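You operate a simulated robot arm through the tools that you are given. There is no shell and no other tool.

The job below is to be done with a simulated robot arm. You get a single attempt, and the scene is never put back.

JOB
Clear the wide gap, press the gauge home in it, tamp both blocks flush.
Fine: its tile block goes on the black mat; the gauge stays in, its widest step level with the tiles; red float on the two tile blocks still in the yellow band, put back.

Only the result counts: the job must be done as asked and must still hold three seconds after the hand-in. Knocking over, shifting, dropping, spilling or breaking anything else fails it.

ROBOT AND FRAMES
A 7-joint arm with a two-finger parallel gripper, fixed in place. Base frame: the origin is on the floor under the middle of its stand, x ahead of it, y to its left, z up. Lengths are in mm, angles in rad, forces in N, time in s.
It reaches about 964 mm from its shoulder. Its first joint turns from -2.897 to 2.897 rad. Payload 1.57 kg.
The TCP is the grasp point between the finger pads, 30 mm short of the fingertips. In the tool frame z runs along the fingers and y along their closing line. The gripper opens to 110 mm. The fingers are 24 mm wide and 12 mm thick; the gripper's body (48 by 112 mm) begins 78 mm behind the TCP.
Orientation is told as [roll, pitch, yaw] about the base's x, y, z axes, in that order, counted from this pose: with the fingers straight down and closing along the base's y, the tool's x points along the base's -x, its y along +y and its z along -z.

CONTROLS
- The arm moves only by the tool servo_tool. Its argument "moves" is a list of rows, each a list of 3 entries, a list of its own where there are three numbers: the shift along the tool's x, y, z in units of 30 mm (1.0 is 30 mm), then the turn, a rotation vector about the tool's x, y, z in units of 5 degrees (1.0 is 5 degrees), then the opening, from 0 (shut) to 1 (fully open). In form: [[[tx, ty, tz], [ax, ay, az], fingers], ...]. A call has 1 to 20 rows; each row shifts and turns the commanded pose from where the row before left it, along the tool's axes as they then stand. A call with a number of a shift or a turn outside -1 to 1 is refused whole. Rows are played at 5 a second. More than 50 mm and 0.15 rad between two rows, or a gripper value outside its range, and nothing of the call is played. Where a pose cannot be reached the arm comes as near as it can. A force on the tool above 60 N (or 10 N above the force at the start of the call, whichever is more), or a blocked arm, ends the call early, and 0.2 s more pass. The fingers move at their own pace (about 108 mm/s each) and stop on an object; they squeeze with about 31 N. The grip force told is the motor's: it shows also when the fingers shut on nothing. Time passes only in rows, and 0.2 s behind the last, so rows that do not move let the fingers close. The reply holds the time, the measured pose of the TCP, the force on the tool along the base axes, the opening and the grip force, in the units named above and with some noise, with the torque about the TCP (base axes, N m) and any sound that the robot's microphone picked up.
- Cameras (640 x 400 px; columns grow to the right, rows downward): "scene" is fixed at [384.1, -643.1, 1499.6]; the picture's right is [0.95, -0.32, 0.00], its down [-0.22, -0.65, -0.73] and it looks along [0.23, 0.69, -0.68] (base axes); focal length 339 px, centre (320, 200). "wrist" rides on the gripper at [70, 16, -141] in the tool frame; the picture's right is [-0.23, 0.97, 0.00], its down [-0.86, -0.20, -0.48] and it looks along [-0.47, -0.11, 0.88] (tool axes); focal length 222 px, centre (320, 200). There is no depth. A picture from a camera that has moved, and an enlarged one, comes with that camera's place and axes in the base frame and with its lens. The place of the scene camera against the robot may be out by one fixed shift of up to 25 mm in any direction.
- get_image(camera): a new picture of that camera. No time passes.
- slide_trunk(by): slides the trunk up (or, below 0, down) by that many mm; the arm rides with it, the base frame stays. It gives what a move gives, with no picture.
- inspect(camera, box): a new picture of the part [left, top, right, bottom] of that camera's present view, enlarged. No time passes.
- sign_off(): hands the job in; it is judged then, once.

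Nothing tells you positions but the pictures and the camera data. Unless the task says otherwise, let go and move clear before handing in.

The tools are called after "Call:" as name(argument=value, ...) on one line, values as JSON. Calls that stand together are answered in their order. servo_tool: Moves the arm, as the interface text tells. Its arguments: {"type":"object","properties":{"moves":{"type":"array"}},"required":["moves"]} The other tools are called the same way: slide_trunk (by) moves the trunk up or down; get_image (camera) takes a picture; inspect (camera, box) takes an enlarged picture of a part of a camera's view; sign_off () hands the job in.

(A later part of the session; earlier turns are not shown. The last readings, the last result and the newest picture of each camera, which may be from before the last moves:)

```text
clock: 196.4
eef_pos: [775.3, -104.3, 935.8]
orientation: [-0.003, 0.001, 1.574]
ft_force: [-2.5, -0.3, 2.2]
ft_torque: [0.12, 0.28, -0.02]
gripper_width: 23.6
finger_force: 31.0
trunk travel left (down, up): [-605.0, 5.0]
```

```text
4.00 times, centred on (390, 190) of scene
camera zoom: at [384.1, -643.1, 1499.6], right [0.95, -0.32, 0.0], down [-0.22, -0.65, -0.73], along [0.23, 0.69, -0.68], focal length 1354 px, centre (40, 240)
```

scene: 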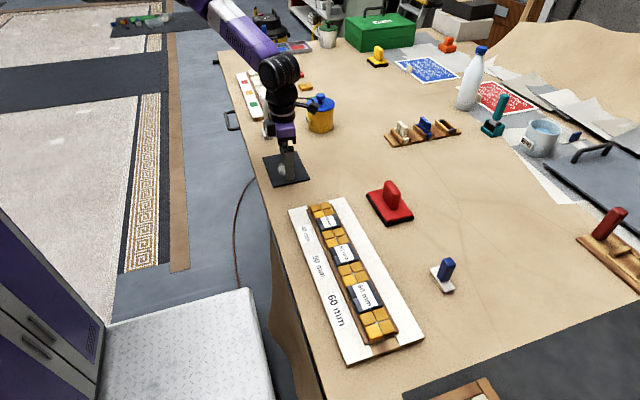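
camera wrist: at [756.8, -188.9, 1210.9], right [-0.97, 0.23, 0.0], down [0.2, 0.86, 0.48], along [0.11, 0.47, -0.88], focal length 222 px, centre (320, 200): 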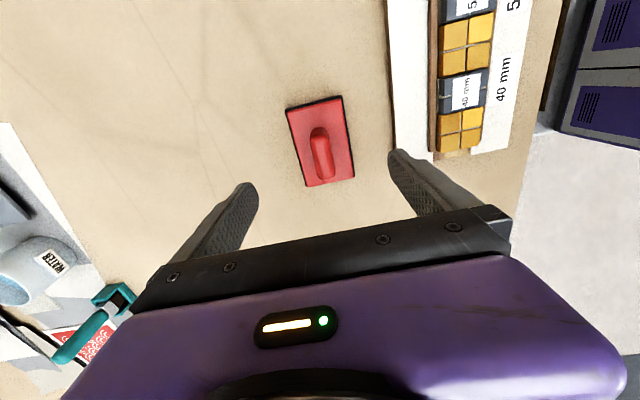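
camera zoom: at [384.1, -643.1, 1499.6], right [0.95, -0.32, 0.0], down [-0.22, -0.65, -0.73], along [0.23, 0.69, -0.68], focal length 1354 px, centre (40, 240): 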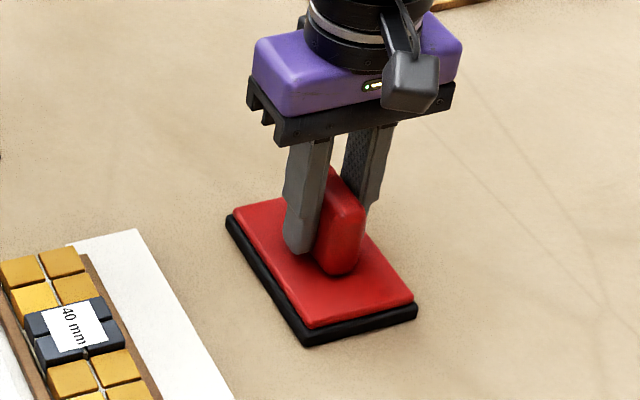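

The float is gripped at 23.6 mm. I'll lift it and carry it above the 40 mm block.

Call:
servo_tool(moves=[[[0, 0, -0.3], [0, 0, 0], 0], [[0, 0, -0.6], [0, 0, 0], 0], [[0, 0, -0.8], [0, 0, 0], 0], [[0, 0, -0.7], [0, 0, 0], 0], [[0, 0, 0], [0, 0, 0], 0]])

Call:
servo_tool(moves=[[[0.13, 0.6, 0], [0, 0, 0], 0], [[0.13, 0.6, 0], [0, 0, 0], 0], [[0.13, 0.6, 0], [0, 0, 0], 0], [[0.13, 0.6, 0], [0, 0, 0], 0], [[0.13, 0.6, 0], [0, 0, 0], 0], [[0.13, 0.6, 0], [0, 0, 0], 0], [[0.13, 0.6, 0], [0, 0, 0], 0], [[0.13, 0.6, 0], [0, 0, 0], 0], [[0.13, 0.6, 0], [0, 0, 0], 0], [[0.13, 0.57, 0], [0, 0, 0], 0], [[0, 0, 0], [0, 0, 0], 0], [[0, 0, 0], [0, 0, 0], 0]])

Call:
get_image(camera="wrist")

Call:
inspect(camera="scene", box=[270, 140, 430, 280])

```text
clock: 197.6
eef_pos: [775.6, -102.9, 1007.1]
orientation: [-0.003, 0.001, 1.572]
ft_force: [0.3, 0.1, -1.3]
ft_torque: [0.02, -0.01, -0.01]
gripper_width: 23.7
finger_force: 31.0
trunk travel left (down, up): [-605.0, 5.0]
```

```text
clock: 200.2
eef_pos: [597.1, -141.5, 1007.0]
orientation: [-0.003, 0.0, 1.572]
ft_force: [-0.8, -0.4, -1.8]
ft_torque: [0.01, -0.01, 0.01]
gripper_width: 23.9
finger_force: 30.7
trunk travel left (down, up): [-605.0, 5.0]
```

```text
taken
camera wrist: at [578.6, -211.9, 1148.2], right [-0.97, 0.23, 0.0], down [0.2, 0.86, 0.48], along [0.11, 0.47, -0.88], focal length 222 px, centre (320, 200)
```

wrist: 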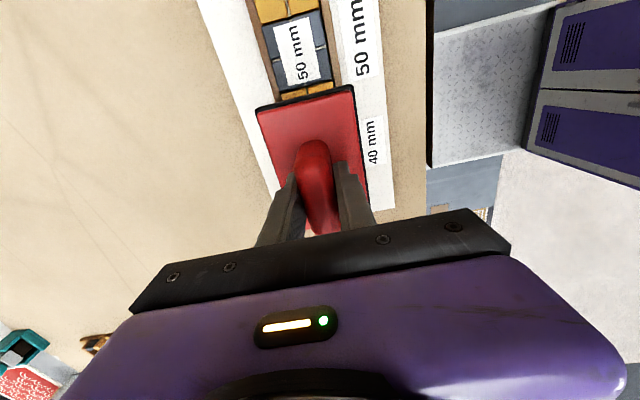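

```text
2.86 times, centred on (350, 210) of scene
camera zoom: at [384.1, -643.1, 1499.6], right [0.95, -0.32, 0.0], down [-0.22, -0.65, -0.73], along [0.23, 0.69, -0.68], focal length 967 px, centre (234, 171)
```

zoom: 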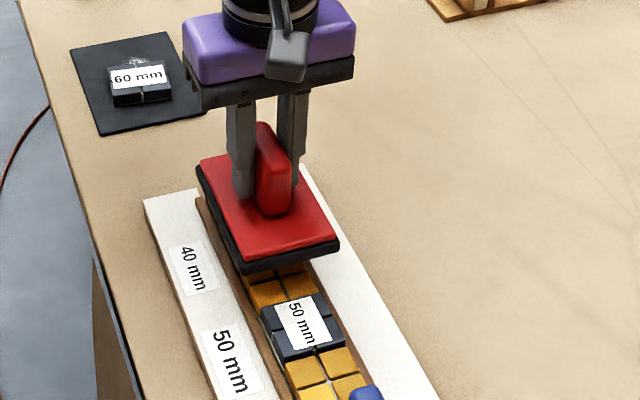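

Call:
inspect(camera="wrist", box=[230, 0, 390, 120])

```text
3.33 times, centred on (310, 60) of wrist
camera zoom: at [578.6, -211.9, 1148.2], right [-0.97, 0.23, 0.0], down [0.2, 0.86, 0.48], along [0.11, 0.47, -0.88], focal length 740 px, centre (353, 667)
```

zoom: 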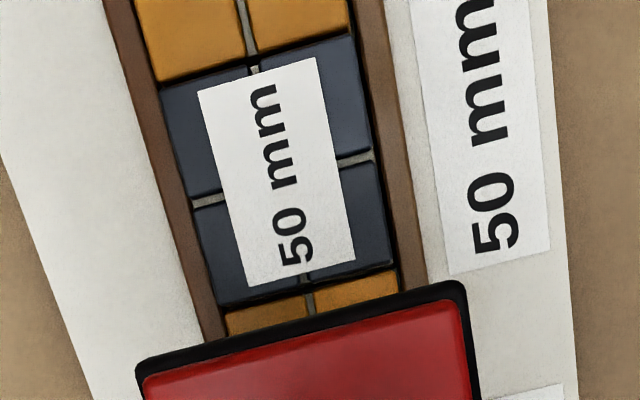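

The float covers the 40 mm block with its neighbours on both sides. I'll descend slowly onto it and watch the force.

Call:
servo_tool(moves=[[[-0.05, 0, 0.3], [0, 0, 0], 0], [[0, 0, 0.3], [0, 0, 0], 0], [[0, 0, 0.2], [0, 0, 0], 0], [[0, 0, 0], [0, 0, 0], 0]])

Call:
servo_tool(moves=[[[0, 0, 0.06], [0, 0, 0], 0], [[0, 0, 0.06], [0, 0, 0], 0], [[0, 0, 0.06], [0, 0, 0], 0], [[0, 0, 0], [0, 0, 0], 0]])

```text
clock: 201.2
eef_pos: [596.1, -140.9, 982.9]
orientation: [0.0, 0.001, 1.573]
ft_force: [0.5, -0.2, -1.9]
ft_torque: [-0.01, 0.01, -0.01]
gripper_width: 23.8
finger_force: 30.8
trunk travel left (down, up): [-605.0, 5.0]
```

```text
clock: 202.2
eef_pos: [596.9, -141.8, 978.9]
orientation: [-0.002, 0.001, 1.574]
ft_force: [-0.7, -0.2, -2.6]
ft_torque: [0.01, 0.02, 0.02]
gripper_width: 23.7
finger_force: 31.3
trunk travel left (down, up): [-605.0, 5.0]
```

Call:
servo_tool(moves=[[[0, 0, 0.06], [0, 0, 0], 0], [[0, 0, 0.06], [0, 0, 0], 0], [[0, 0, 0], [0, 0, 0], 0]])

Call:
inspect(camera="scene", box=[300, 180, 380, 270])

```text
clock: 203.0
eef_pos: [596.9, -142.1, 976.0]
orientation: [0.0, 0.0, 1.573]
ft_force: [0.8, -2.6, 2.5]
ft_torque: [-0.11, 0.09, 0.02]
gripper_width: 23.5
finger_force: 30.6
trunk travel left (down, up): [-605.0, 5.0]
```

```text
4.44 times, centred on (340, 225) of scene
camera zoom: at [384.1, -643.1, 1499.6], right [0.95, -0.32, 0.0], down [-0.22, -0.65, -0.73], along [0.23, 0.69, -0.68], focal length 1505 px, centre (231, 89)
```

zoom: 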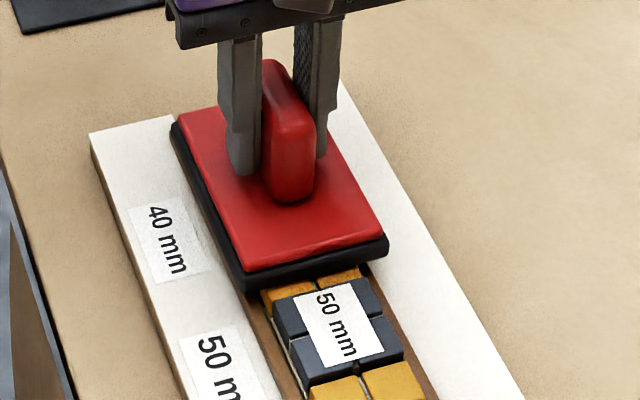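

The float has touched the 40 mm block at TCP 976. Now I'll press down steadily.

Call:
servo_tool(moves=[[[0, 0, 0.06], [0, 0, 0], 0], [[0, 0, 0.06], [0, 0, 0], 0], [[0, 0, 0], [0, 0, 0], 0]])

Call:
servo_tool(moves=[[[0, 0, 0.06], [0, 0, 0], 0], [[0, 0, 0.06], [0, 0, 0], 0], [[0, 0, 0], [0, 0, 0], 0]])

```text
clock: 203.8
eef_pos: [595.8, -140.4, 972.8]
orientation: [-0.003, 0.001, 1.572]
ft_force: [-1.2, 7.9, 43.8]
ft_torque: [0.1, 0.66, -0.08]
gripper_width: 24.0
finger_force: 30.7
trunk travel left (down, up): [-605.0, 5.0]
```

```text
clock: 204.6
eef_pos: [596.5, -141.0, 967.2]
orientation: [-0.004, 0.002, 1.571]
ft_force: [-3.0, 2.2, 44.5]
ft_torque: [-0.08, 0.39, 0.0]
gripper_width: 23.8
finger_force: 30.3
trunk travel left (down, up): [-605.0, 5.0]
```

It moved from 972.8 to 967.2 at a steady 44 N, which could be the block sinking or the handle slipping. I'll look.

Call:
inspect(camera="scene", box=[300, 180, 380, 270])

Call:
inspect(camera="wrist", box=[220, 40, 420, 240])

Call:
inspect(camera="scene", box=[320, 225, 370, 255])

```text
4.44 times, centred on (340, 225) of scene
camera zoom: at [384.1, -643.1, 1499.6], right [0.95, -0.32, 0.0], down [-0.22, -0.65, -0.73], along [0.23, 0.69, -0.68], focal length 1505 px, centre (231, 89)
```

zoom: 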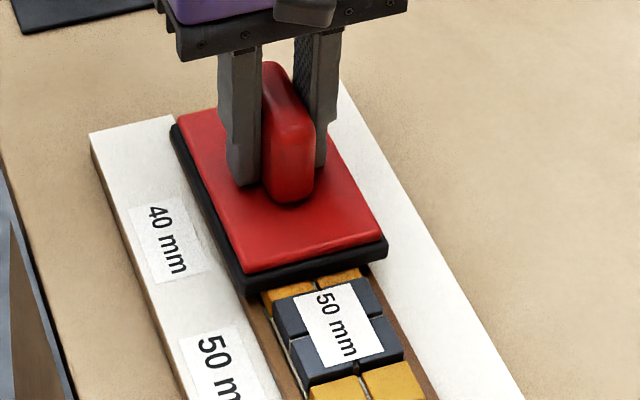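

```text
2.00 times, centred on (320, 140) of wrist
camera zoom: at [578.1, -210.7, 1108.5], right [-0.97, 0.23, 0.0], down [0.2, 0.86, 0.48], along [0.11, 0.46, -0.88], focal length 444 px, centre (320, 320)
```

zoom: 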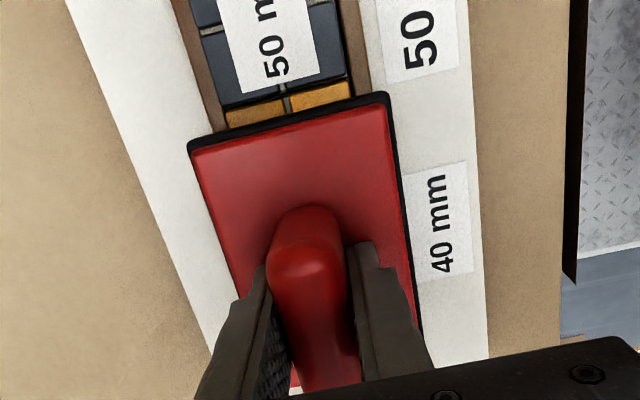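

```text
12.80 times, centred on (345, 240) of scene
camera zoom: at [384.1, -643.1, 1499.6], right [0.95, -0.32, 0.0], down [-0.22, -0.65, -0.73], along [0.23, 0.69, -0.68], focal length 4334 px, centre (0, -312)
```

zoom: 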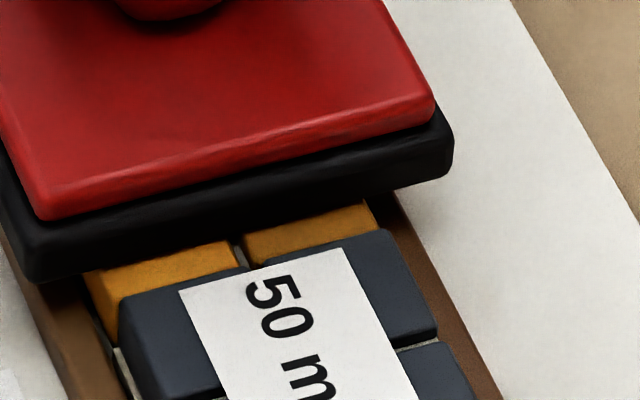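

The float hasn't moved and the fingers slid down the handle instead. My fingertips are now at the float's plate, so pushing further bears directly on it. I'll press more.

Call:
servo_tool(moves=[[[0, 0, 0.03], [0, 0, 0], 0], [[0, 0, 0.03], [0, 0, 0], 0], [[0, 0, 0], [0, 0, 0], 0], [[0, 0, 0], [0, 0, 0], 0]])

Call:
inspect(camera="scene", box=[320, 225, 370, 255])

```text
clock: 205.6
eef_pos: [597.0, -141.6, 966.9]
orientation: [-0.006, 0.002, 1.573]
ft_force: [-4.4, 1.4, 54.0]
ft_torque: [0.32, 0.78, -0.09]
gripper_width: 23.6
finger_force: 31.0
trunk travel left (down, up): [-605.0, 5.0]
```

```text
12.80 times, centred on (345, 240) of scene
camera zoom: at [384.1, -643.1, 1499.6], right [0.95, -0.32, 0.0], down [-0.22, -0.65, -0.73], along [0.23, 0.69, -0.68], focal length 4334 px, centre (0, -312)
```

zoom: 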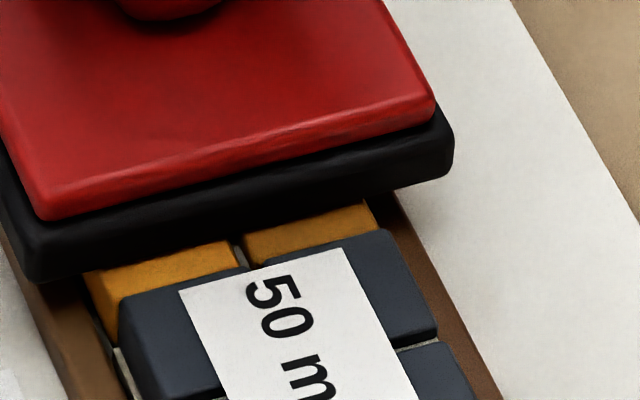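

Call:
servo_tool(moves=[[[0, 0, 0.03], [0, 0, 0], 0], [[0, 0, 0], [0, 0, 0], 0], [[0, 0, 0], [0, 0, 0], 0]])

Call:
servo_tool(moves=[[[0, 0, 0.03], [0, 0, 0], 0], [[0, 0, 0], [0, 0, 0], 0], [[0, 0, 0], [0, 0, 0], 0]])

Call:
inspect(camera="scene", box=[320, 225, 370, 255])

```text
clock: 206.1
eef_pos: [596.3, -142.2, 966.4]
orientation: [-0.003, 0.002, 1.574]
ft_force: [-4.5, 6.5, 31.8]
ft_torque: [0.39, 0.9, 0.01]
gripper_width: 23.6
finger_force: 31.3
trunk travel left (down, up): [-605.0, 5.0]
stopped in row 2: the force on the tool passed its limit at 65 N (the readings are from after the stop); the commanded pose is now the measured one
```

```text
clock: 206.9
eef_pos: [596.4, -142.2, 966.2]
orientation: [-0.004, 0.003, 1.571]
ft_force: [-8.8, 9.7, 58.2]
ft_torque: [0.83, 1.14, 0.03]
gripper_width: 23.6
finger_force: 30.8
trunk travel left (down, up): [-605.0, 5.0]
```

```text
12.80 times, centred on (345, 240) of scene
camera zoom: at [384.1, -643.1, 1499.6], right [0.95, -0.32, 0.0], down [-0.22, -0.65, -0.73], along [0.23, 0.69, -0.68], focal length 4334 px, centre (0, -312)
```

zoom: 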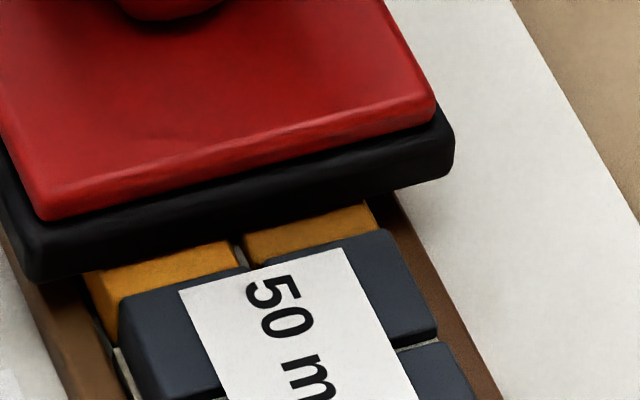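

Even 65 N moves nothing, so it may already be resting on the yellow tiles. I'll lift the float off and look at the 40 mm block.

Call:
servo_tool(moves=[[[0, 0, -0.2], [0, 0, 0], 0], [[0, 0, -0.5], [0, 0, 0], 0], [[0, 0, -0.7], [0, 0, 0], 0], [[0, -1, -0.3], [0, 0, 0], 0], [[0, -1, 0], [0, 0, 0], 0], [[0, -1, 0], [0, 0, 0], 0], [[0, -1, 0], [0, 0, 0], 0], [[0, -1, 0], [0, 0, 0], 0], [[0, 0, 0], [0, 0, 0], 0]])

Call:
inspect(camera="scene", box=[300, 195, 380, 275])

Call:
inspect(camera="scene", box=[305, 195, 355, 240])

```text
clock: 208.9
eef_pos: [747.8, -142.5, 1016.1]
orientation: [-0.001, 0.004, 1.573]
ft_force: [-0.5, 0.3, -2.0]
ft_torque: [-0.01, 0.02, 0.02]
gripper_width: 23.8
finger_force: 31.0
trunk travel left (down, up): [-605.0, 5.0]
```

```text
5.00 times, centred on (340, 235) of scene
camera zoom: at [384.1, -643.1, 1499.6], right [0.95, -0.32, 0.0], down [-0.22, -0.65, -0.73], along [0.23, 0.69, -0.68], focal length 1693 px, centre (220, 25)
```

zoom: 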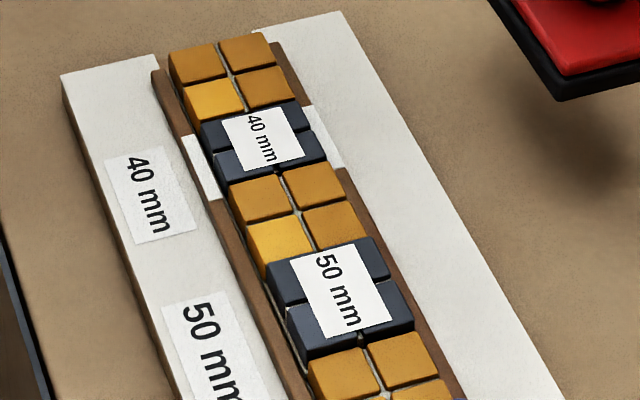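

```text
8.89 times, centred on (330, 218) of scene
camera zoom: at [384.1, -643.1, 1499.6], right [0.95, -0.32, 0.0], down [-0.22, -0.65, -0.73], along [0.23, 0.69, -0.68], focal length 3009 px, centre (231, 44)
```

zoom: 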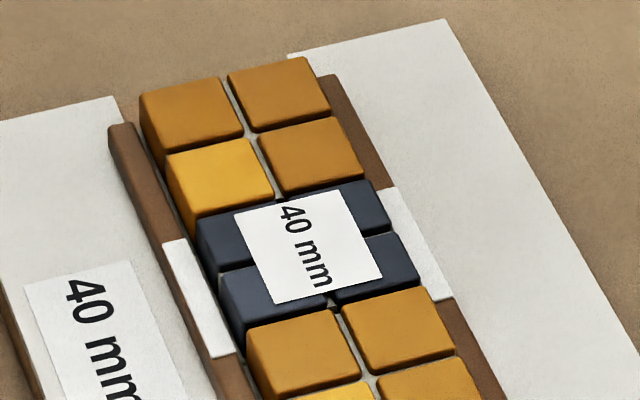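

The 40 mm block is now flush with the yellow tiles, and the rail beside it has changed to white, so that tamp counted. Now I'll carry the float over the 50 mm block.

Call:
servo_tool(moves=[[[0.438, 0.72, 0], [0, 0, 0], 0], [[0.438, 0.72, 0], [0, 0, 0], 0], [[0.438, 0.72, 0], [0, 0, 0], 0], [[0.438, 0.72, 0], [0, 0, 0], 0], [[0.438, 0.72, 0], [0, 0, 0], 0], [[0.438, 0.72, 0], [0, 0, 0], 0], [[0.438, 0.72, 0], [0, 0, 0], 0], [[0, 0, 0], [0, 0, 0], 0], [[0, 0, 0], [0, 0, 0], 0]])

Call:
inspect(camera="scene", box=[300, 190, 420, 320])

Call:
get_image(camera="wrist")

```text
clock: 210.9
eef_pos: [595.6, -236.1, 1016.1]
orientation: [-0.003, 0.003, 1.574]
ft_force: [-0.2, -0.5, -1.3]
ft_torque: [-0.02, 0.0, -0.01]
gripper_width: 23.7
finger_force: 31.5
trunk travel left (down, up): [-605.0, 5.0]
```

```text
3.08 times, centred on (360, 255) of scene
camera zoom: at [384.1, -643.1, 1499.6], right [0.95, -0.32, 0.0], down [-0.22, -0.65, -0.73], along [0.23, 0.69, -0.68], focal length 1042 px, centre (197, 31)
```

zoom: 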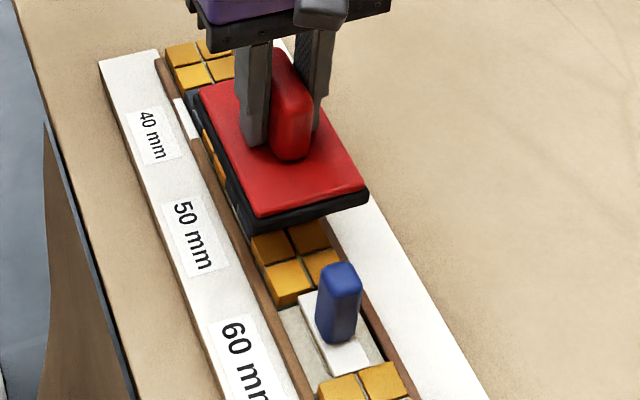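

```text
taken
camera wrist: at [578.3, -303.9, 1156.3], right [-0.97, 0.23, 0.0], down [0.2, 0.86, 0.48], along [0.11, 0.46, -0.88], focal length 222 px, centre (320, 200)
```

wrist: 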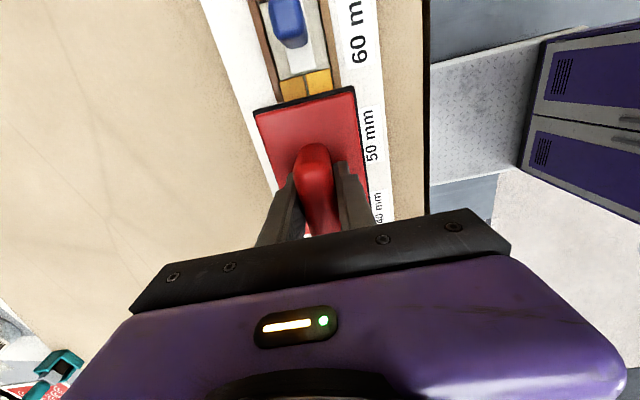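

Call:
servo_tool(moves=[[[0, 0, 0.4], [0, 0, 0], 0], [[0, 0, 0.4], [0, 0, 0], 0], [[0, 0, 0.35], [0, 0, 0], 0], [[0, 0, 0], [0, 0, 0], 0]])

Call:
servo_tool(moves=[[[0, 0, 0.06], [0, 0, 0], 0], [[0, 0, 0.06], [0, 0, 0], 0], [[0, 0, 0.06], [0, 0, 0], 0], [[0, 0, 0], [0, 0, 0], 0]])

```text
clock: 211.9
eef_pos: [597.8, -235.6, 981.7]
orientation: [-0.004, 0.002, 1.574]
ft_force: [0.7, -1.2, -1.7]
ft_torque: [-0.01, -0.01, 0.02]
gripper_width: 23.8
finger_force: 31.2
trunk travel left (down, up): [-605.0, 5.0]
```

```text
clock: 212.9
eef_pos: [595.8, -233.1, 976.3]
orientation: [-0.003, 0.001, 1.572]
ft_force: [0.7, -0.4, -1.9]
ft_torque: [0.03, 0.0, -0.04]
gripper_width: 23.6
finger_force: 31.0
trunk travel left (down, up): [-605.0, 5.0]
```

Call:
servo_tool(moves=[[[0, 0, 0.06], [0, 0, 0], 0], [[0, 0, 0.06], [0, 0, 0], 0], [[0, 0, 0], [0, 0, 0], 0]])

Call:
servo_tool(moves=[[[0, 0, 0.06], [0, 0, 0], 0], [[0, 0, 0.06], [0, 0, 0], 0], [[0, 0, 0], [0, 0, 0], 0]])

```text
clock: 213.7
eef_pos: [596.7, -234.1, 973.3]
orientation: [-0.003, 0.002, 1.573]
ft_force: [0.0, -0.4, -2.5]
ft_torque: [-0.01, 0.01, 0.0]
gripper_width: 23.6
finger_force: 31.1
trunk travel left (down, up): [-605.0, 5.0]
```

```text
clock: 214.5
eef_pos: [596.6, -234.9, 968.7]
orientation: [-0.003, 0.003, 1.574]
ft_force: [-0.3, 2.2, 2.3]
ft_torque: [0.05, 0.14, -0.02]
gripper_width: 23.7
finger_force: 31.1
trunk travel left (down, up): [-605.0, 5.0]
```

Call:
servo_tool(moves=[[[0, 0, 0.06], [0, 0, 0], 0], [[0, 0, 0.06], [0, 0, 0], 0], [[0, 0, 0], [0, 0, 0], 0]])

Call:
inspect(camera="scene", box=[310, 210, 400, 300])

```text
clock: 215.3
eef_pos: [596.0, -234.0, 967.3]
orientation: [-0.006, 0.003, 1.573]
ft_force: [0.7, 5.6, 34.1]
ft_torque: [0.33, 0.87, -0.11]
gripper_width: 23.7
finger_force: 31.3
trunk travel left (down, up): [-605.0, 5.0]
```

```text
4.44 times, centred on (355, 255) of scene
camera zoom: at [384.1, -643.1, 1499.6], right [0.95, -0.32, 0.0], down [-0.22, -0.65, -0.73], along [0.23, 0.69, -0.68], focal length 1505 px, centre (164, -44)
```

zoom: 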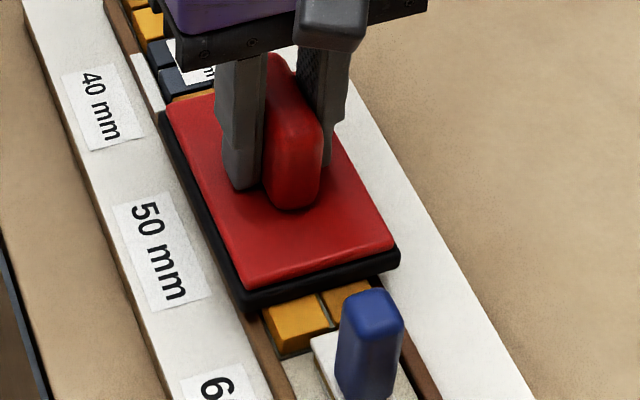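

Call:
servo_tool(moves=[[[0, 0, 0.05], [0, 0, 0], 0], [[0, 0, 0], [0, 0, 0], 0], [[0, 0, 0], [0, 0, 0], 0]])

Call:
servo_tool(moves=[[[0, 0, 0.04], [0, 0, 0], 0], [[0, 0, 0], [0, 0, 0], 0], [[0, 0, 0], [0, 0, 0], 0]])

Call:
inspect(camera="scene", box=[310, 210, 400, 300])

```text
clock: 215.9
eef_pos: [596.6, -234.0, 966.5]
orientation: [-0.006, 0.003, 1.573]
ft_force: [-2.2, 8.6, 31.1]
ft_torque: [0.37, 0.99, -0.17]
gripper_width: 23.7
finger_force: 30.8
trunk travel left (down, up): [-605.0, 5.0]
stopped in row 2: the force on the tool passed its limit at 61 N (the readings are from after the stop); the commanded pose is now the measured one
```

```text
clock: 216.5
eef_pos: [596.5, -232.5, 967.4]
orientation: [-0.007, 0.006, 1.573]
ft_force: [-2.6, 9.4, 31.0]
ft_torque: [0.41, 1.01, -0.14]
gripper_width: 23.7
finger_force: 31.3
trunk travel left (down, up): [-605.0, 5.0]
stopped in row 2: the force on the tool passed its limit at 61 N (the readings are from after the stop); the commanded pose is now the measured one
```

```text
4.44 times, centred on (355, 255) of scene
camera zoom: at [384.1, -643.1, 1499.6], right [0.95, -0.32, 0.0], down [-0.22, -0.65, -0.73], along [0.23, 0.69, -0.68], focal length 1505 px, centre (164, -44)
```

zoom: 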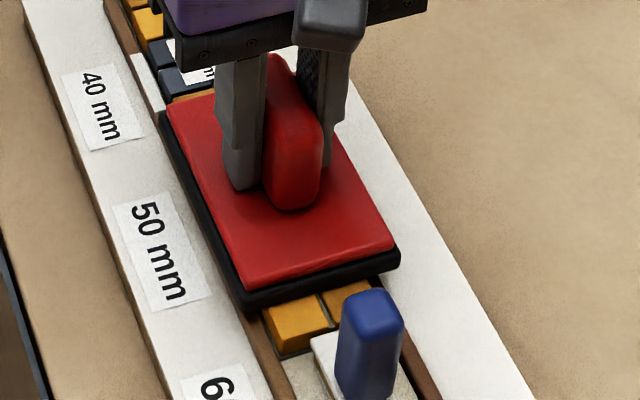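

I pressed past 60 N twice with no more travel. I'll lift the float aside and check the 50 mm block.

Call:
servo_tool(moves=[[[0, 0, -0.2], [0, 0, 0], 0], [[0, 0, -0.5], [0, 0, 0], 0], [[0, 0, -0.7], [0, 0, 0], 0], [[0, -1, -0.3], [0, 0, 0], 0], [[0, -1, 0], [0, 0, 0], 0], [[0, -1, 0], [0, 0, 0], 0], [[0, -1, 0], [0, 0, 0], 0], [[0, -1, 0], [0, 0, 0], 0], [[0, 0, 0], [0, 0, 0], 0]])

Call:
inspect(camera="scene", box=[300, 195, 380, 275])

Call:
inspect(camera="scene", box=[325, 225, 375, 275])

Call:
get_image(camera="scene")

```text
clock: 218.5
eef_pos: [744.9, -235.4, 1017.6]
orientation: [-0.008, 0.005, 1.57]
ft_force: [-0.4, -0.1, -2.0]
ft_torque: [0.02, -0.02, -0.02]
gripper_width: 23.8
finger_force: 30.8
trunk travel left (down, up): [-605.0, 5.0]
```

```text
5.00 times, centred on (340, 235) of scene
camera zoom: at [384.1, -643.1, 1499.6], right [0.95, -0.32, 0.0], down [-0.22, -0.65, -0.73], along [0.23, 0.69, -0.68], focal length 1693 px, centre (220, 25)
```

zoom: 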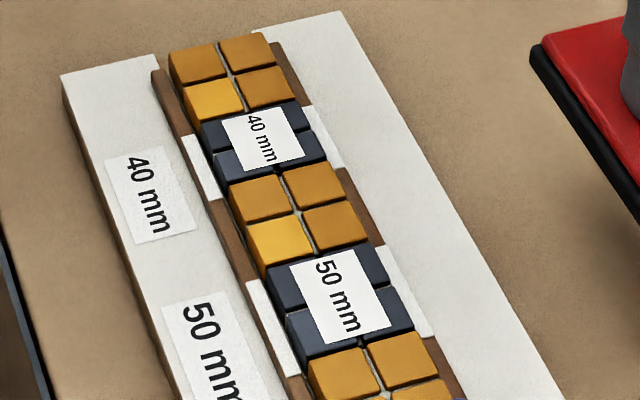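

```text
8.00 times, centred on (350, 250) of scene
camera zoom: at [384.1, -643.1, 1499.6], right [0.95, -0.32, 0.0], down [-0.22, -0.65, -0.73], along [0.23, 0.69, -0.68], focal length 2708 px, centre (80, -200)
```

zoom: 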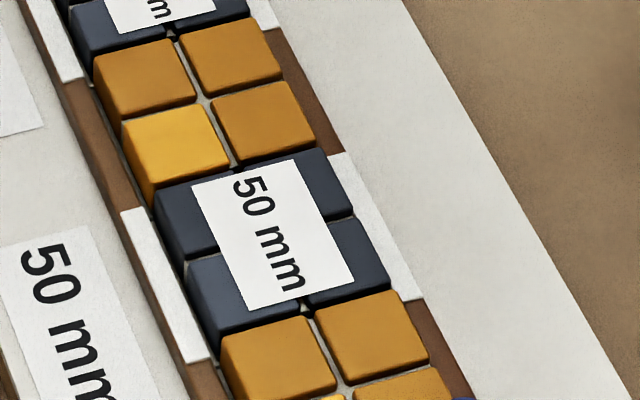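

```text
taken
```

scene: 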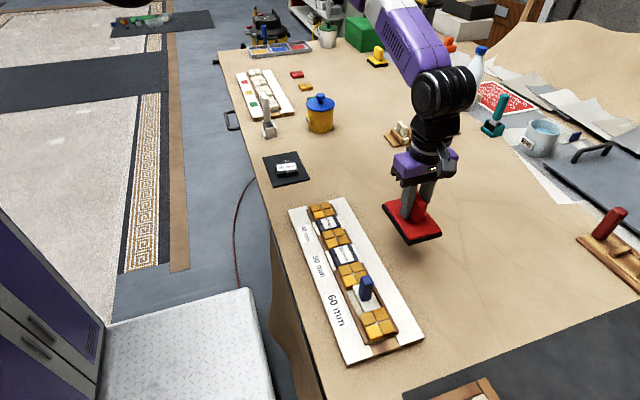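

Both blocks now show white rail marks and sit flush. I'll take the float back to its original spot near (775.5, -104.3).

Call:
servo_tool(moves=[[[-0.546, -0.127, 0.1], [0, 0, 0], 0], [[-0.546, -0.127, 0.1], [0, 0, 0], 0], [[-0.546, -0.127, 0.1], [0, 0, 0], 0], [[-0.546, -0.127, 0.1], [0, 0, 0], 0], [[-0.546, -0.127, 0.1], [0, 0, 0], 0], [[-0.546, -0.127, 0.1], [0, 0, 0], 0], [[-0.546, -0.127, 0.1], [0, 0, 0], 0], [[-0.546, -0.127, 0.1], [0, 0, 0], 0], [[0, 0, 0.5], [0, 0, 0], 0], [[0, 0, 0.5], [0, 0, 0], 0], [[0, 0, 0], [0, 0, 0], 0], [[0, 0, 0], [0, 0, 0], 0]])

Call:
inspect(camera="scene", box=[340, 160, 440, 250])

Call:
inspect(camera="wrist", box=[220, 60, 420, 240])

```text
clock: 221.1
eef_pos: [778.9, -104.0, 964.5]
orientation: [-0.007, 0.004, 1.572]
ft_force: [0.7, 0.7, -2.3]
ft_torque: [-0.02, 0.02, 0.03]
gripper_width: 23.8
finger_force: 31.3
trunk travel left (down, up): [-605.0, 5.0]
```

```text
4.44 times, centred on (390, 205) of scene
camera zoom: at [384.1, -643.1, 1499.6], right [0.95, -0.32, 0.0], down [-0.22, -0.65, -0.73], along [0.23, 0.69, -0.68], focal length 1505 px, centre (9, 178)
```

zoom: 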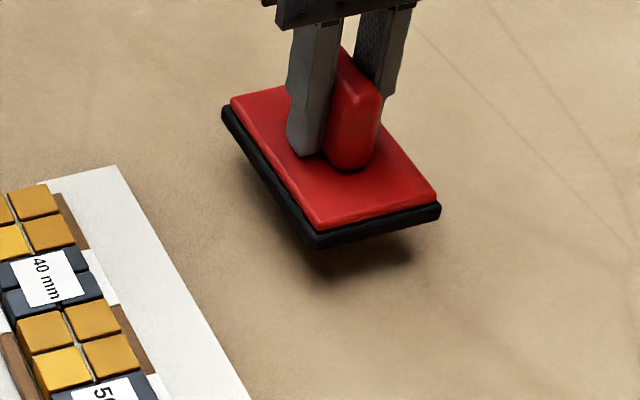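

```text
2.22 times, centred on (320, 150) of wrist
camera zoom: at [758.7, -171.2, 1104.1], right [-0.97, 0.23, -0.01], down [0.2, 0.86, 0.48], along [0.11, 0.46, -0.88], focal length 494 px, centre (320, 311)
```

zoom: 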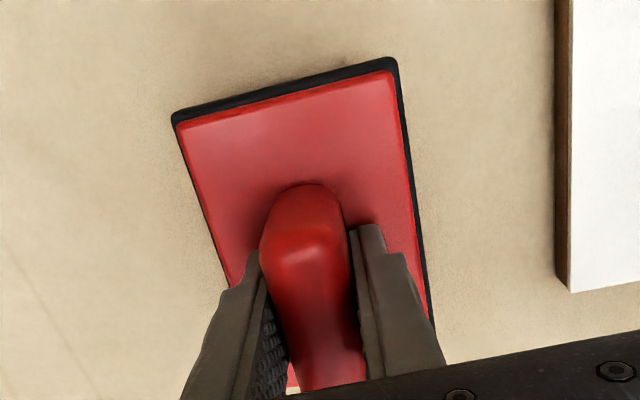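

I'll correct about -3.9 mm in y and -1.2 mm in x so the float lands on its old footprint, then lower it.

Call:
servo_tool(moves=[[[0.13, 0.04, 0.2], [0, 0, 0], 0], [[0, 0, 0.3], [0, 0, 0], 0], [[0, 0, 0.2], [0, 0, 0], 0], [[0, 0, 0], [0, 0, 0], 0]])

Call:
servo_tool(moves=[[[0, 0, 0.06], [0, 0, 0], 0], [[0, 0, 0.06], [0, 0, 0], 0], [[0, 0, 0.06], [0, 0, 0], 0], [[0, 0, 0], [0, 0, 0], 0]])

Call:
inspect(camera="scene", box=[340, 160, 440, 250])

```text
clock: 222.1
eef_pos: [776.8, -106.5, 941.7]
orientation: [-0.008, 0.005, 1.572]
ft_force: [0.0, -1.1, -2.3]
ft_torque: [-0.01, 0.01, -0.02]
gripper_width: 23.7
finger_force: 31.1
trunk travel left (down, up): [-605.0, 5.0]
```

```text
clock: 223.1
eef_pos: [777.8, -107.7, 937.9]
orientation: [-0.007, 0.004, 1.572]
ft_force: [-0.4, -0.8, -0.6]
ft_torque: [-0.02, -0.01, 0.01]
gripper_width: 24.0
finger_force: 31.0
trunk travel left (down, up): [-605.0, 5.0]
```

```text
4.44 times, centred on (390, 205) of scene
camera zoom: at [384.1, -643.1, 1499.6], right [0.95, -0.32, 0.0], down [-0.22, -0.65, -0.73], along [0.23, 0.69, -0.68], focal length 1505 px, centre (9, 178)
```

zoom: 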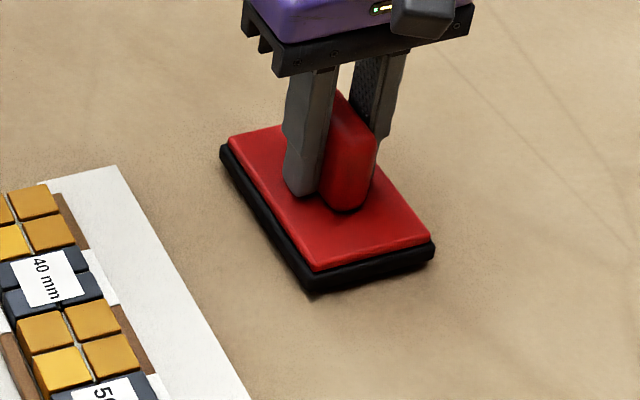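

Compared with the original crop the float is about 3.5–4 mm too far in +x. I'll correct that, then lower to contact.

Call:
servo_tool(moves=[[[0, 0.125, 0], [0, 0, 0], 0], [[0, 0, 0], [0, 0, 0], 0], [[0, 0, 0.05], [0, 0, 0], 0], [[0, 0, 0], [0, 0, 0], 0]])

Call:
servo_tool(moves=[[[0, 0, 0.05], [0, 0, 0], 0], [[0, 0, 0.05], [0, 0, 0], 0], [[0, 0, 0], [0, 0, 0], 0]])

Call:
inspect(camera="scene", box=[340, 160, 440, 250])

```text
clock: 224.1
eef_pos: [773.5, -106.7, 935.5]
orientation: [-0.006, 0.005, 1.571]
ft_force: [-0.7, 0.2, -1.2]
ft_torque: [0.0, -0.02, -0.01]
gripper_width: 23.7
finger_force: 30.8
trunk travel left (down, up): [-605.0, 5.0]
```

```text
clock: 224.9
eef_pos: [772.4, -107.3, 933.0]
orientation: [-0.007, 0.006, 1.573]
ft_force: [-0.5, 0.3, -1.7]
ft_torque: [0.02, 0.04, 0.02]
gripper_width: 23.5
finger_force: 31.2
trunk travel left (down, up): [-605.0, 5.0]
```

```text
4.44 times, centred on (390, 205) of scene
camera zoom: at [384.1, -643.1, 1499.6], right [0.95, -0.32, 0.0], down [-0.22, -0.65, -0.73], along [0.23, 0.69, -0.68], focal length 1505 px, centre (9, 178)
```

zoom: 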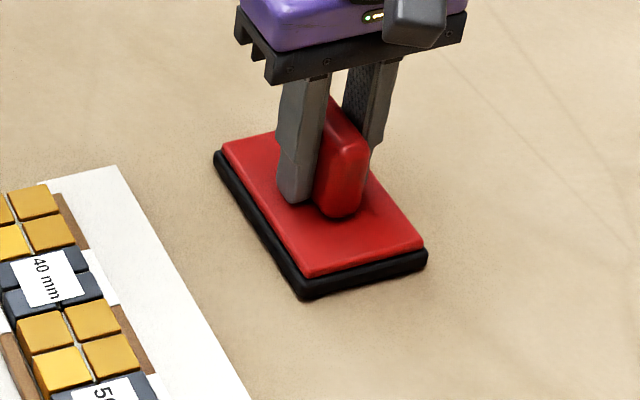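

It matches the original footprint within a millimetre or two. I'll lower to contact.

Call:
servo_tool(moves=[[[-0.04, 0, 0.04], [0, 0, 0], 0], [[0, 0, 0.04], [0, 0, 0], 0], [[0, 0, 0], [0, 0, 0], 0]])

Call:
servo_tool(moves=[[[0, 0, 0.04], [0, 0, 0], 0], [[0, 0, 0], [0, 0, 0], 0]])

```text
clock: 225.7
eef_pos: [772.8, -106.5, 930.9]
orientation: [-0.006, 0.005, 1.572]
ft_force: [0.3, 0.6, 4.1]
ft_torque: [-0.11, 0.31, -0.05]
gripper_width: 23.9
finger_force: 31.6
trunk travel left (down, up): [-605.0, 5.0]
```

```text
clock: 226.3
eef_pos: [772.5, -107.1, 930.6]
orientation: [-0.009, 0.006, 1.571]
ft_force: [-2.1, 4.5, 18.9]
ft_torque: [0.06, 0.94, -0.08]
gripper_width: 24.0
finger_force: 31.3
trunk travel left (down, up): [-605.0, 5.0]
```

The float is down on the table. I'll ease off, release it and rise.

Call:
servo_tool(moves=[[[0, 0, -0.04], [0, 0, 0], 0], [[0, 0, 0], [0, 0, 0], 0.3], [[0, 0, 0], [0, 0, 0], 0.45], [[0, 0, 0], [0, 0, 0], 0.45], [[0, 0, -0.5], [0, 0, 0], 0.45], [[0, 0, -1], [0, 0, 0], 0.45], [[0, 0, -1], [0, 0, 0], 0.45], [[0, 0, -1], [0, 0, 0], 0.6], [[0, 0, 0], [0, 0, 0], 0.6]])

Call:
inspect(camera="scene", box=[340, 160, 440, 250])

Call:
get_image(camera="wrist")

```text
clock: 228.3
eef_pos: [772.8, -106.1, 1037.6]
orientation: [-0.009, 0.002, 1.573]
ft_force: [0.3, -0.1, -0.4]
ft_torque: [0.01, -0.04, 0.01]
gripper_width: 65.9
finger_force: 0.0
trunk travel left (down, up): [-605.0, 5.0]
```

```text
4.44 times, centred on (390, 205) of scene
camera zoom: at [384.1, -643.1, 1499.6], right [0.95, -0.32, 0.0], down [-0.22, -0.65, -0.73], along [0.23, 0.69, -0.68], focal length 1505 px, centre (9, 178)
```

zoom: 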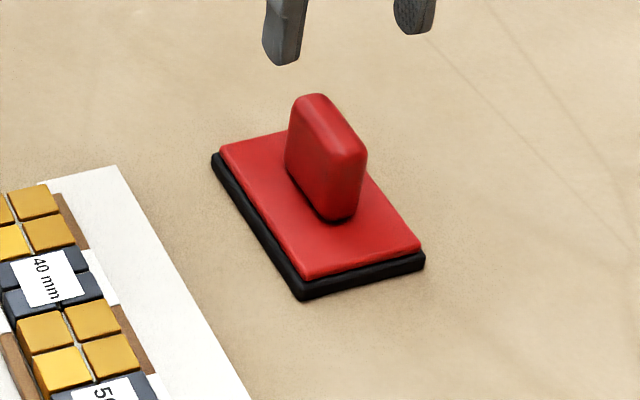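

```text
taken
camera wrist: at [754.0, -174.2, 1178.1], right [-0.97, 0.23, -0.01], down [0.2, 0.86, 0.48], along [0.11, 0.46, -0.88], focal length 222 px, centre (320, 200)
```

wrist: 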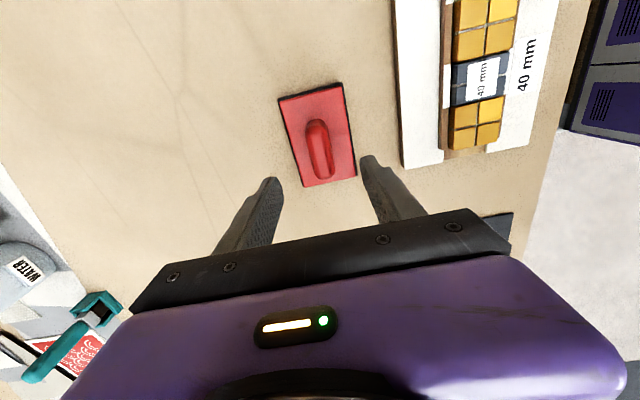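

The float is back within about 2–3 mm of its original spot. Before finishing I want to verify the gauge's level against the tiles by touch, so I'll go over there and turn to yaw 0.

Call:
servo_tool(moves=[[[0.894, 0.536, -0.2], [0, 0, 0], 0.6], [[0.894, 0.536, 0], [0, 0, 0], 0.6], [[0.894, 0.536, 0], [0, 0, 0], 0.6], [[0.894, 0.536, 0], [0, 0, 0], 0.6], [[0.894, 0.536, 0], [0, 0, 0], 0.6], [[0.894, 0.536, 0], [0, 0, 0], 0.6], [[0.894, 0.536, 0], [0, 0, 0], 0.6], [[0.894, 0.536, 0], [0, 0, 0], 0.6], [[0.894, 0.536, 0], [0, 0, 0], 0.6], [[0.894, 0.536, 0], [0, 0, 0], 0.6], [[0.894, 0.536, 0], [0, 0, 0], 0.6], [[0, 0, 0], [0, 0, 0], 0.6]])

Call:
get_image(camera="scene")

Call:
inspect(camera="wrist", box=[240, 60, 400, 220])

```text
clock: 230.9
eef_pos: [594.2, -401.7, 1042.1]
orientation: [-0.007, 0.005, 1.57]
ft_force: [-0.5, 0.7, 0.8]
ft_torque: [-0.01, -0.02, 0.02]
gripper_width: 66.0
finger_force: 0.1
trunk travel left (down, up): [-605.0, 5.0]
```

```text
taken
```

scene: 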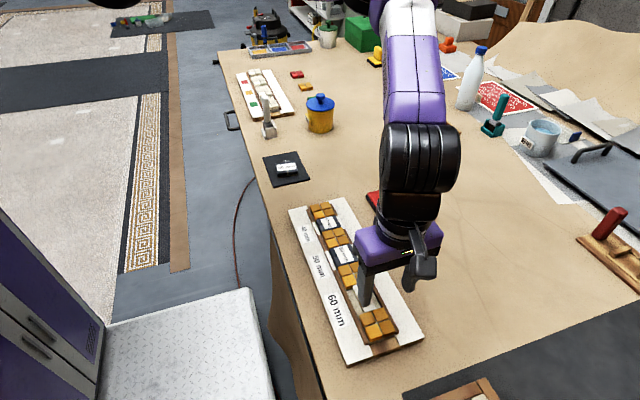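

```text
2.50 times, centred on (320, 140) of wrist
camera zoom: at [577.0, -470.6, 1182.2], right [-0.97, 0.23, -0.01], down [0.2, 0.86, 0.48], along [0.11, 0.46, -0.88], focal length 555 px, centre (320, 350)
```

zoom: 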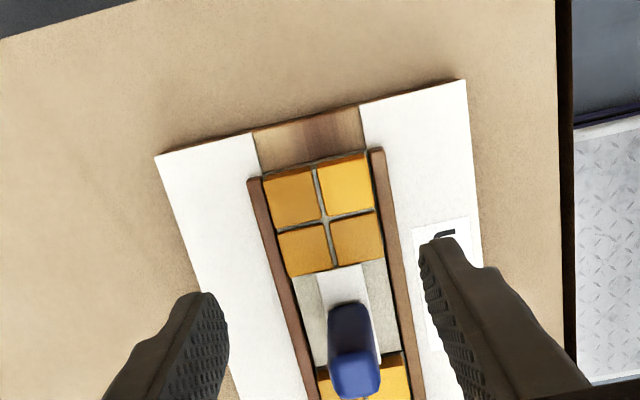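

I'll probe with closed fingertips: first a yellow tile top, then the exposed plate of the gauge, and compare heights using the camera's reported position.

Call:
servo_tool(moves=[[[-0.473, -0.41, 0.5], [0, 0, 0], 0], [[0, 0, 0.8], [0, 0, 0], 0], [[0, 0, 0.8], [0, 0, 0], 0], [[0, 0, 0.8], [0, 0, 0], 0], [[0, 0, 0.1], [0, 0, 0], 0], [[0, 0, 0], [0, 0, 0], 0]])

Call:
servo_tool(moves=[[[0, 0, 0.05], [0, 0, 0], 0], [[0, 0, 0.05], [0, 0, 0], 0], [[0, 0, 0], [0, 0, 0], 0]])

Call:
inspect(camera="wrist", box=[270, 100, 370, 220])

```text
clock: 232.3
eef_pos: [608.4, -386.0, 952.4]
orientation: [-0.007, 0.005, 1.572]
ft_force: [0.4, 0.4, -0.5]
ft_torque: [0.01, 0.02, 0.01]
gripper_width: 0.1
finger_force: 21.4
trunk travel left (down, up): [-605.0, 5.0]
```

```text
clock: 233.1
eef_pos: [607.8, -386.7, 948.3]
orientation: [-0.007, 0.005, 1.57]
ft_force: [0.0, -0.5, 0.3]
ft_torque: [-0.03, -0.02, 0.02]
gripper_width: 0.0
finger_force: 20.8
trunk travel left (down, up): [-605.0, 5.0]
```

```text
3.33 times, centred on (320, 160) of wrist
camera zoom: at [589.7, -455.6, 1088.9], right [-0.97, 0.23, -0.01], down [0.2, 0.86, 0.48], along [0.11, 0.46, -0.88], focal length 740 px, centre (320, 333)
```

zoom: 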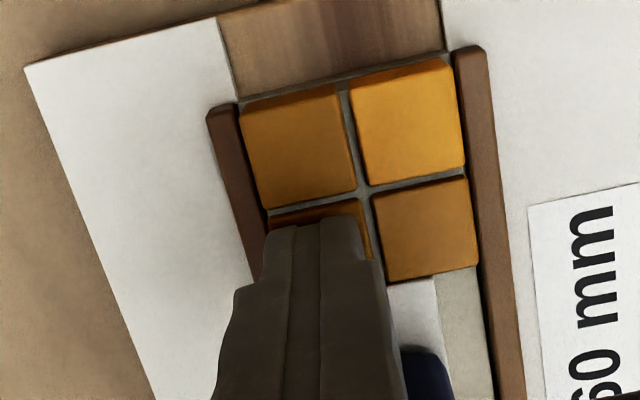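

Call:
servo_tool(moves=[[[0, 0, 0.05], [0, 0, 0], 0], [[0, 0, 0.05], [0, 0, 0], 0], [[0, 0, 0], [0, 0, 0], 0]])

Call:
servo_tool(moves=[[[0, 0, 0.04], [0, 0, 0], 0], [[0, 0, 0], [0, 0, 0], 0]])

Call:
inspect(camera="wrist", box=[270, 100, 370, 220])

```text
clock: 233.9
eef_pos: [608.1, -386.6, 947.5]
orientation: [-0.009, 0.006, 1.573]
ft_force: [-2.4, 8.6, 35.2]
ft_torque: [0.64, 0.16, -0.06]
gripper_width: 0.3
finger_force: 21.5
trunk travel left (down, up): [-605.0, 5.0]
```

```text
clock: 234.5
eef_pos: [608.5, -386.9, 946.8]
orientation: [-0.009, 0.004, 1.572]
ft_force: [-5.3, 12.4, 29.7]
ft_torque: [0.69, 0.25, 0.02]
gripper_width: 0.1
finger_force: 21.8
trunk travel left (down, up): [-605.0, 5.0]
stopped in row 2: the force on the tool passed its limit at 62 N (the readings are from after the stop); the commanded pose is now the measured one
```

```text
3.33 times, centred on (320, 160) of wrist
camera zoom: at [589.2, -455.2, 1087.7], right [-0.97, 0.23, -0.01], down [0.19, 0.86, 0.48], along [0.12, 0.46, -0.88], focal length 740 px, centre (320, 333)
```

zoom: 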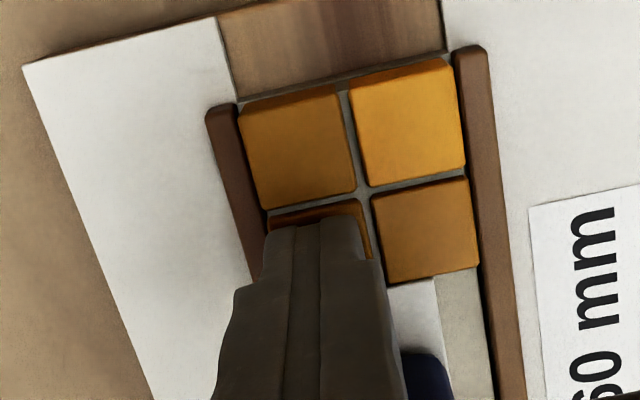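

The tile top is touched at camera z ≈ 1088.2. Now I'll probe the gauge's exposed plate at (594.5, -368.5).

Call:
servo_tool(moves=[[[0, 0, -0.5], [0.08, -0.06, 0], 0], [[-0.3, 0.22, 0], [0, 0, 0], 0], [[-0.3, 0.22, 0], [0, 0, 0], 0], [[0, 0, 0.15], [0, 0, 0], 0], [[0, 0, 0.15], [0, 0, 0], 0], [[0, 0, 0], [0, 0, 0], 0]])

Call:
inspect(camera="wrist", box=[270, 100, 370, 220])

Call:
inspect(camera="scene", box=[345, 260, 395, 330])

```text
clock: 235.9
eef_pos: [594.7, -369.3, 951.1]
orientation: [-0.015, -0.002, 1.572]
ft_force: [0.0, -0.6, 0.2]
ft_torque: [-0.02, -0.02, 0.0]
gripper_width: 0.0
finger_force: 21.6
trunk travel left (down, up): [-605.0, 5.0]
```

```text
3.33 times, centred on (320, 160) of wrist
camera zoom: at [575.8, -438.4, 1091.3], right [-0.97, 0.23, -0.02], down [0.19, 0.86, 0.48], along [0.12, 0.47, -0.88], focal length 740 px, centre (320, 333)
```

zoom: 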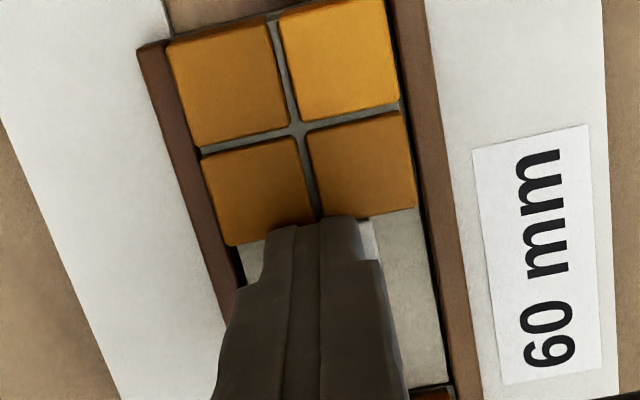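

```text
5.71 times, centred on (370, 295) of scene
camera zoom: at [384.1, -643.1, 1499.6], right [0.95, -0.32, 0.0], down [-0.22, -0.65, -0.73], along [0.23, 0.69, -0.68], focal length 1935 px, centre (34, -343)
```

zoom: 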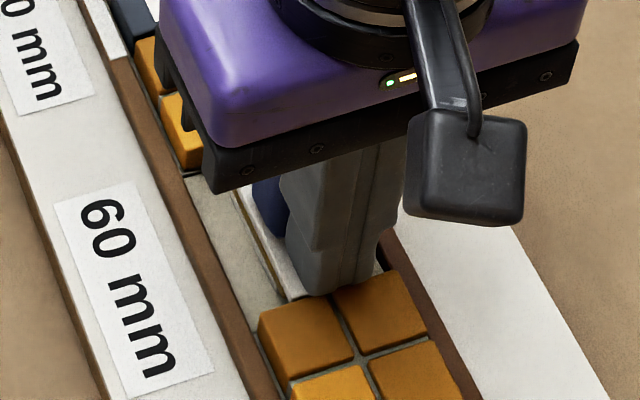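

Call:
servo_tool(moves=[[[0, 0, 0.03], [-0.17, 0, 0], 0], [[0, 0, 0.03], [0, 0, 0], 0], [[0, 0, 0], [0, 0, 0], 0]])

Call:
inspect(camera="wrist", box=[270, 100, 370, 220])

```text
clock: 236.7
eef_pos: [594.9, -370.5, 949.6]
orientation: [-0.001, 0.0, 1.573]
ft_force: [0.7, 0.0, 0.0]
ft_torque: [0.0, 0.01, 0.03]
gripper_width: 0.1
finger_force: 21.1
trunk travel left (down, up): [-605.0, 5.0]
```

```text
3.33 times, centred on (320, 160) of wrist
camera zoom: at [578.2, -438.9, 1089.4], right [-0.97, 0.23, 0.0], down [0.2, 0.86, 0.48], along [0.11, 0.47, -0.88], focal length 740 px, centre (320, 333)
```

zoom: 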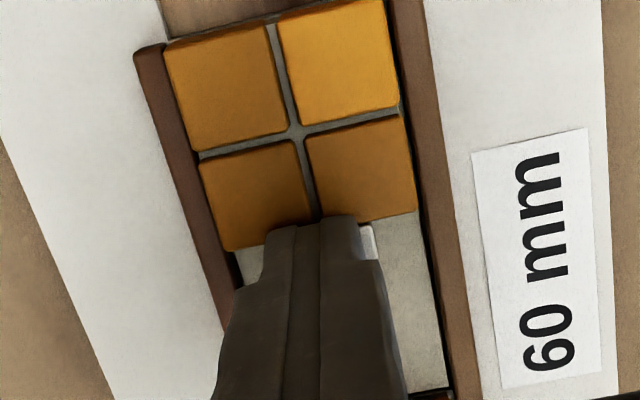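

Call:
servo_tool(moves=[[[-0.03, 0, 0.03], [0, 0, 0], 0], [[0, 0, 0], [0, 0, 0], 0]])

Call:
inspect(camera="wrist", box=[270, 100, 370, 220])

Call:
servo_tool(moves=[[[0, 0, 0.03], [0, 0, 0], 0], [[0, 0, 0], [0, 0, 0], 0]])

Call:
inspect(camera="wrist", box=[270, 100, 370, 220])

```text
clock: 237.3
eef_pos: [595.3, -367.2, 947.8]
orientation: [-0.001, -0.001, 1.572]
ft_force: [0.0, -0.3, 0.0]
ft_torque: [0.0, 0.0, 0.02]
gripper_width: 0.1
finger_force: 21.2
trunk travel left (down, up): [-605.0, 5.0]
```

```text
3.33 times, centred on (320, 160) of wrist
camera zoom: at [578.0, -437.5, 1088.8], right [-0.97, 0.23, 0.0], down [0.2, 0.86, 0.48], along [0.11, 0.47, -0.88], focal length 740 px, centre (320, 333)
```

zoom: 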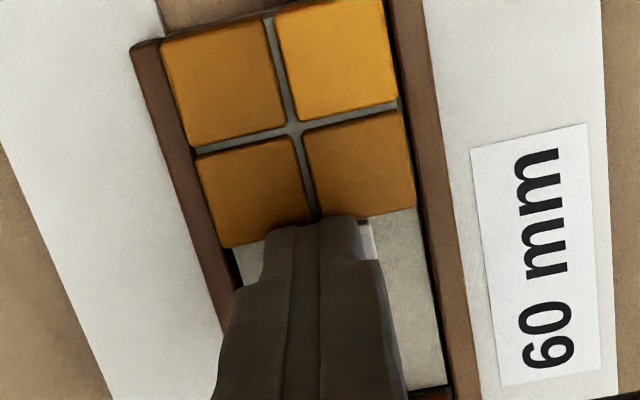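

```text
clock: 237.9
eef_pos: [595.7, -368.2, 946.8]
orientation: [-0.002, -0.001, 1.574]
ft_force: [-0.7, -0.8, 0.4]
ft_torque: [0.0, 0.0, 0.03]
gripper_width: 0.3
finger_force: 21.1
trunk travel left (down, up): [-605.0, 5.0]
```

```text
3.33 times, centred on (320, 160) of wrist
camera zoom: at [577.7, -437.3, 1087.7], right [-0.97, 0.23, 0.0], down [0.2, 0.86, 0.48], along [0.11, 0.47, -0.88], focal length 740 px, centre (320, 333)
```

zoom: 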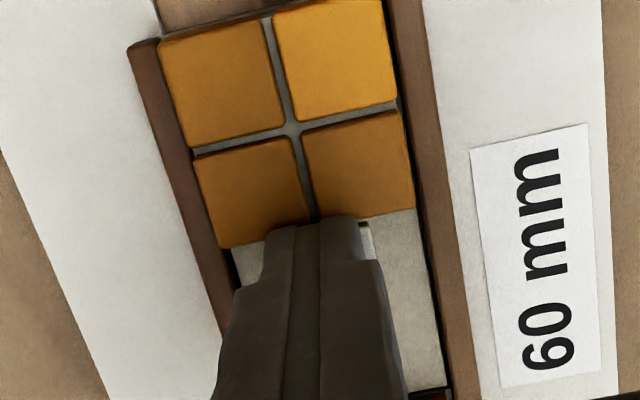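

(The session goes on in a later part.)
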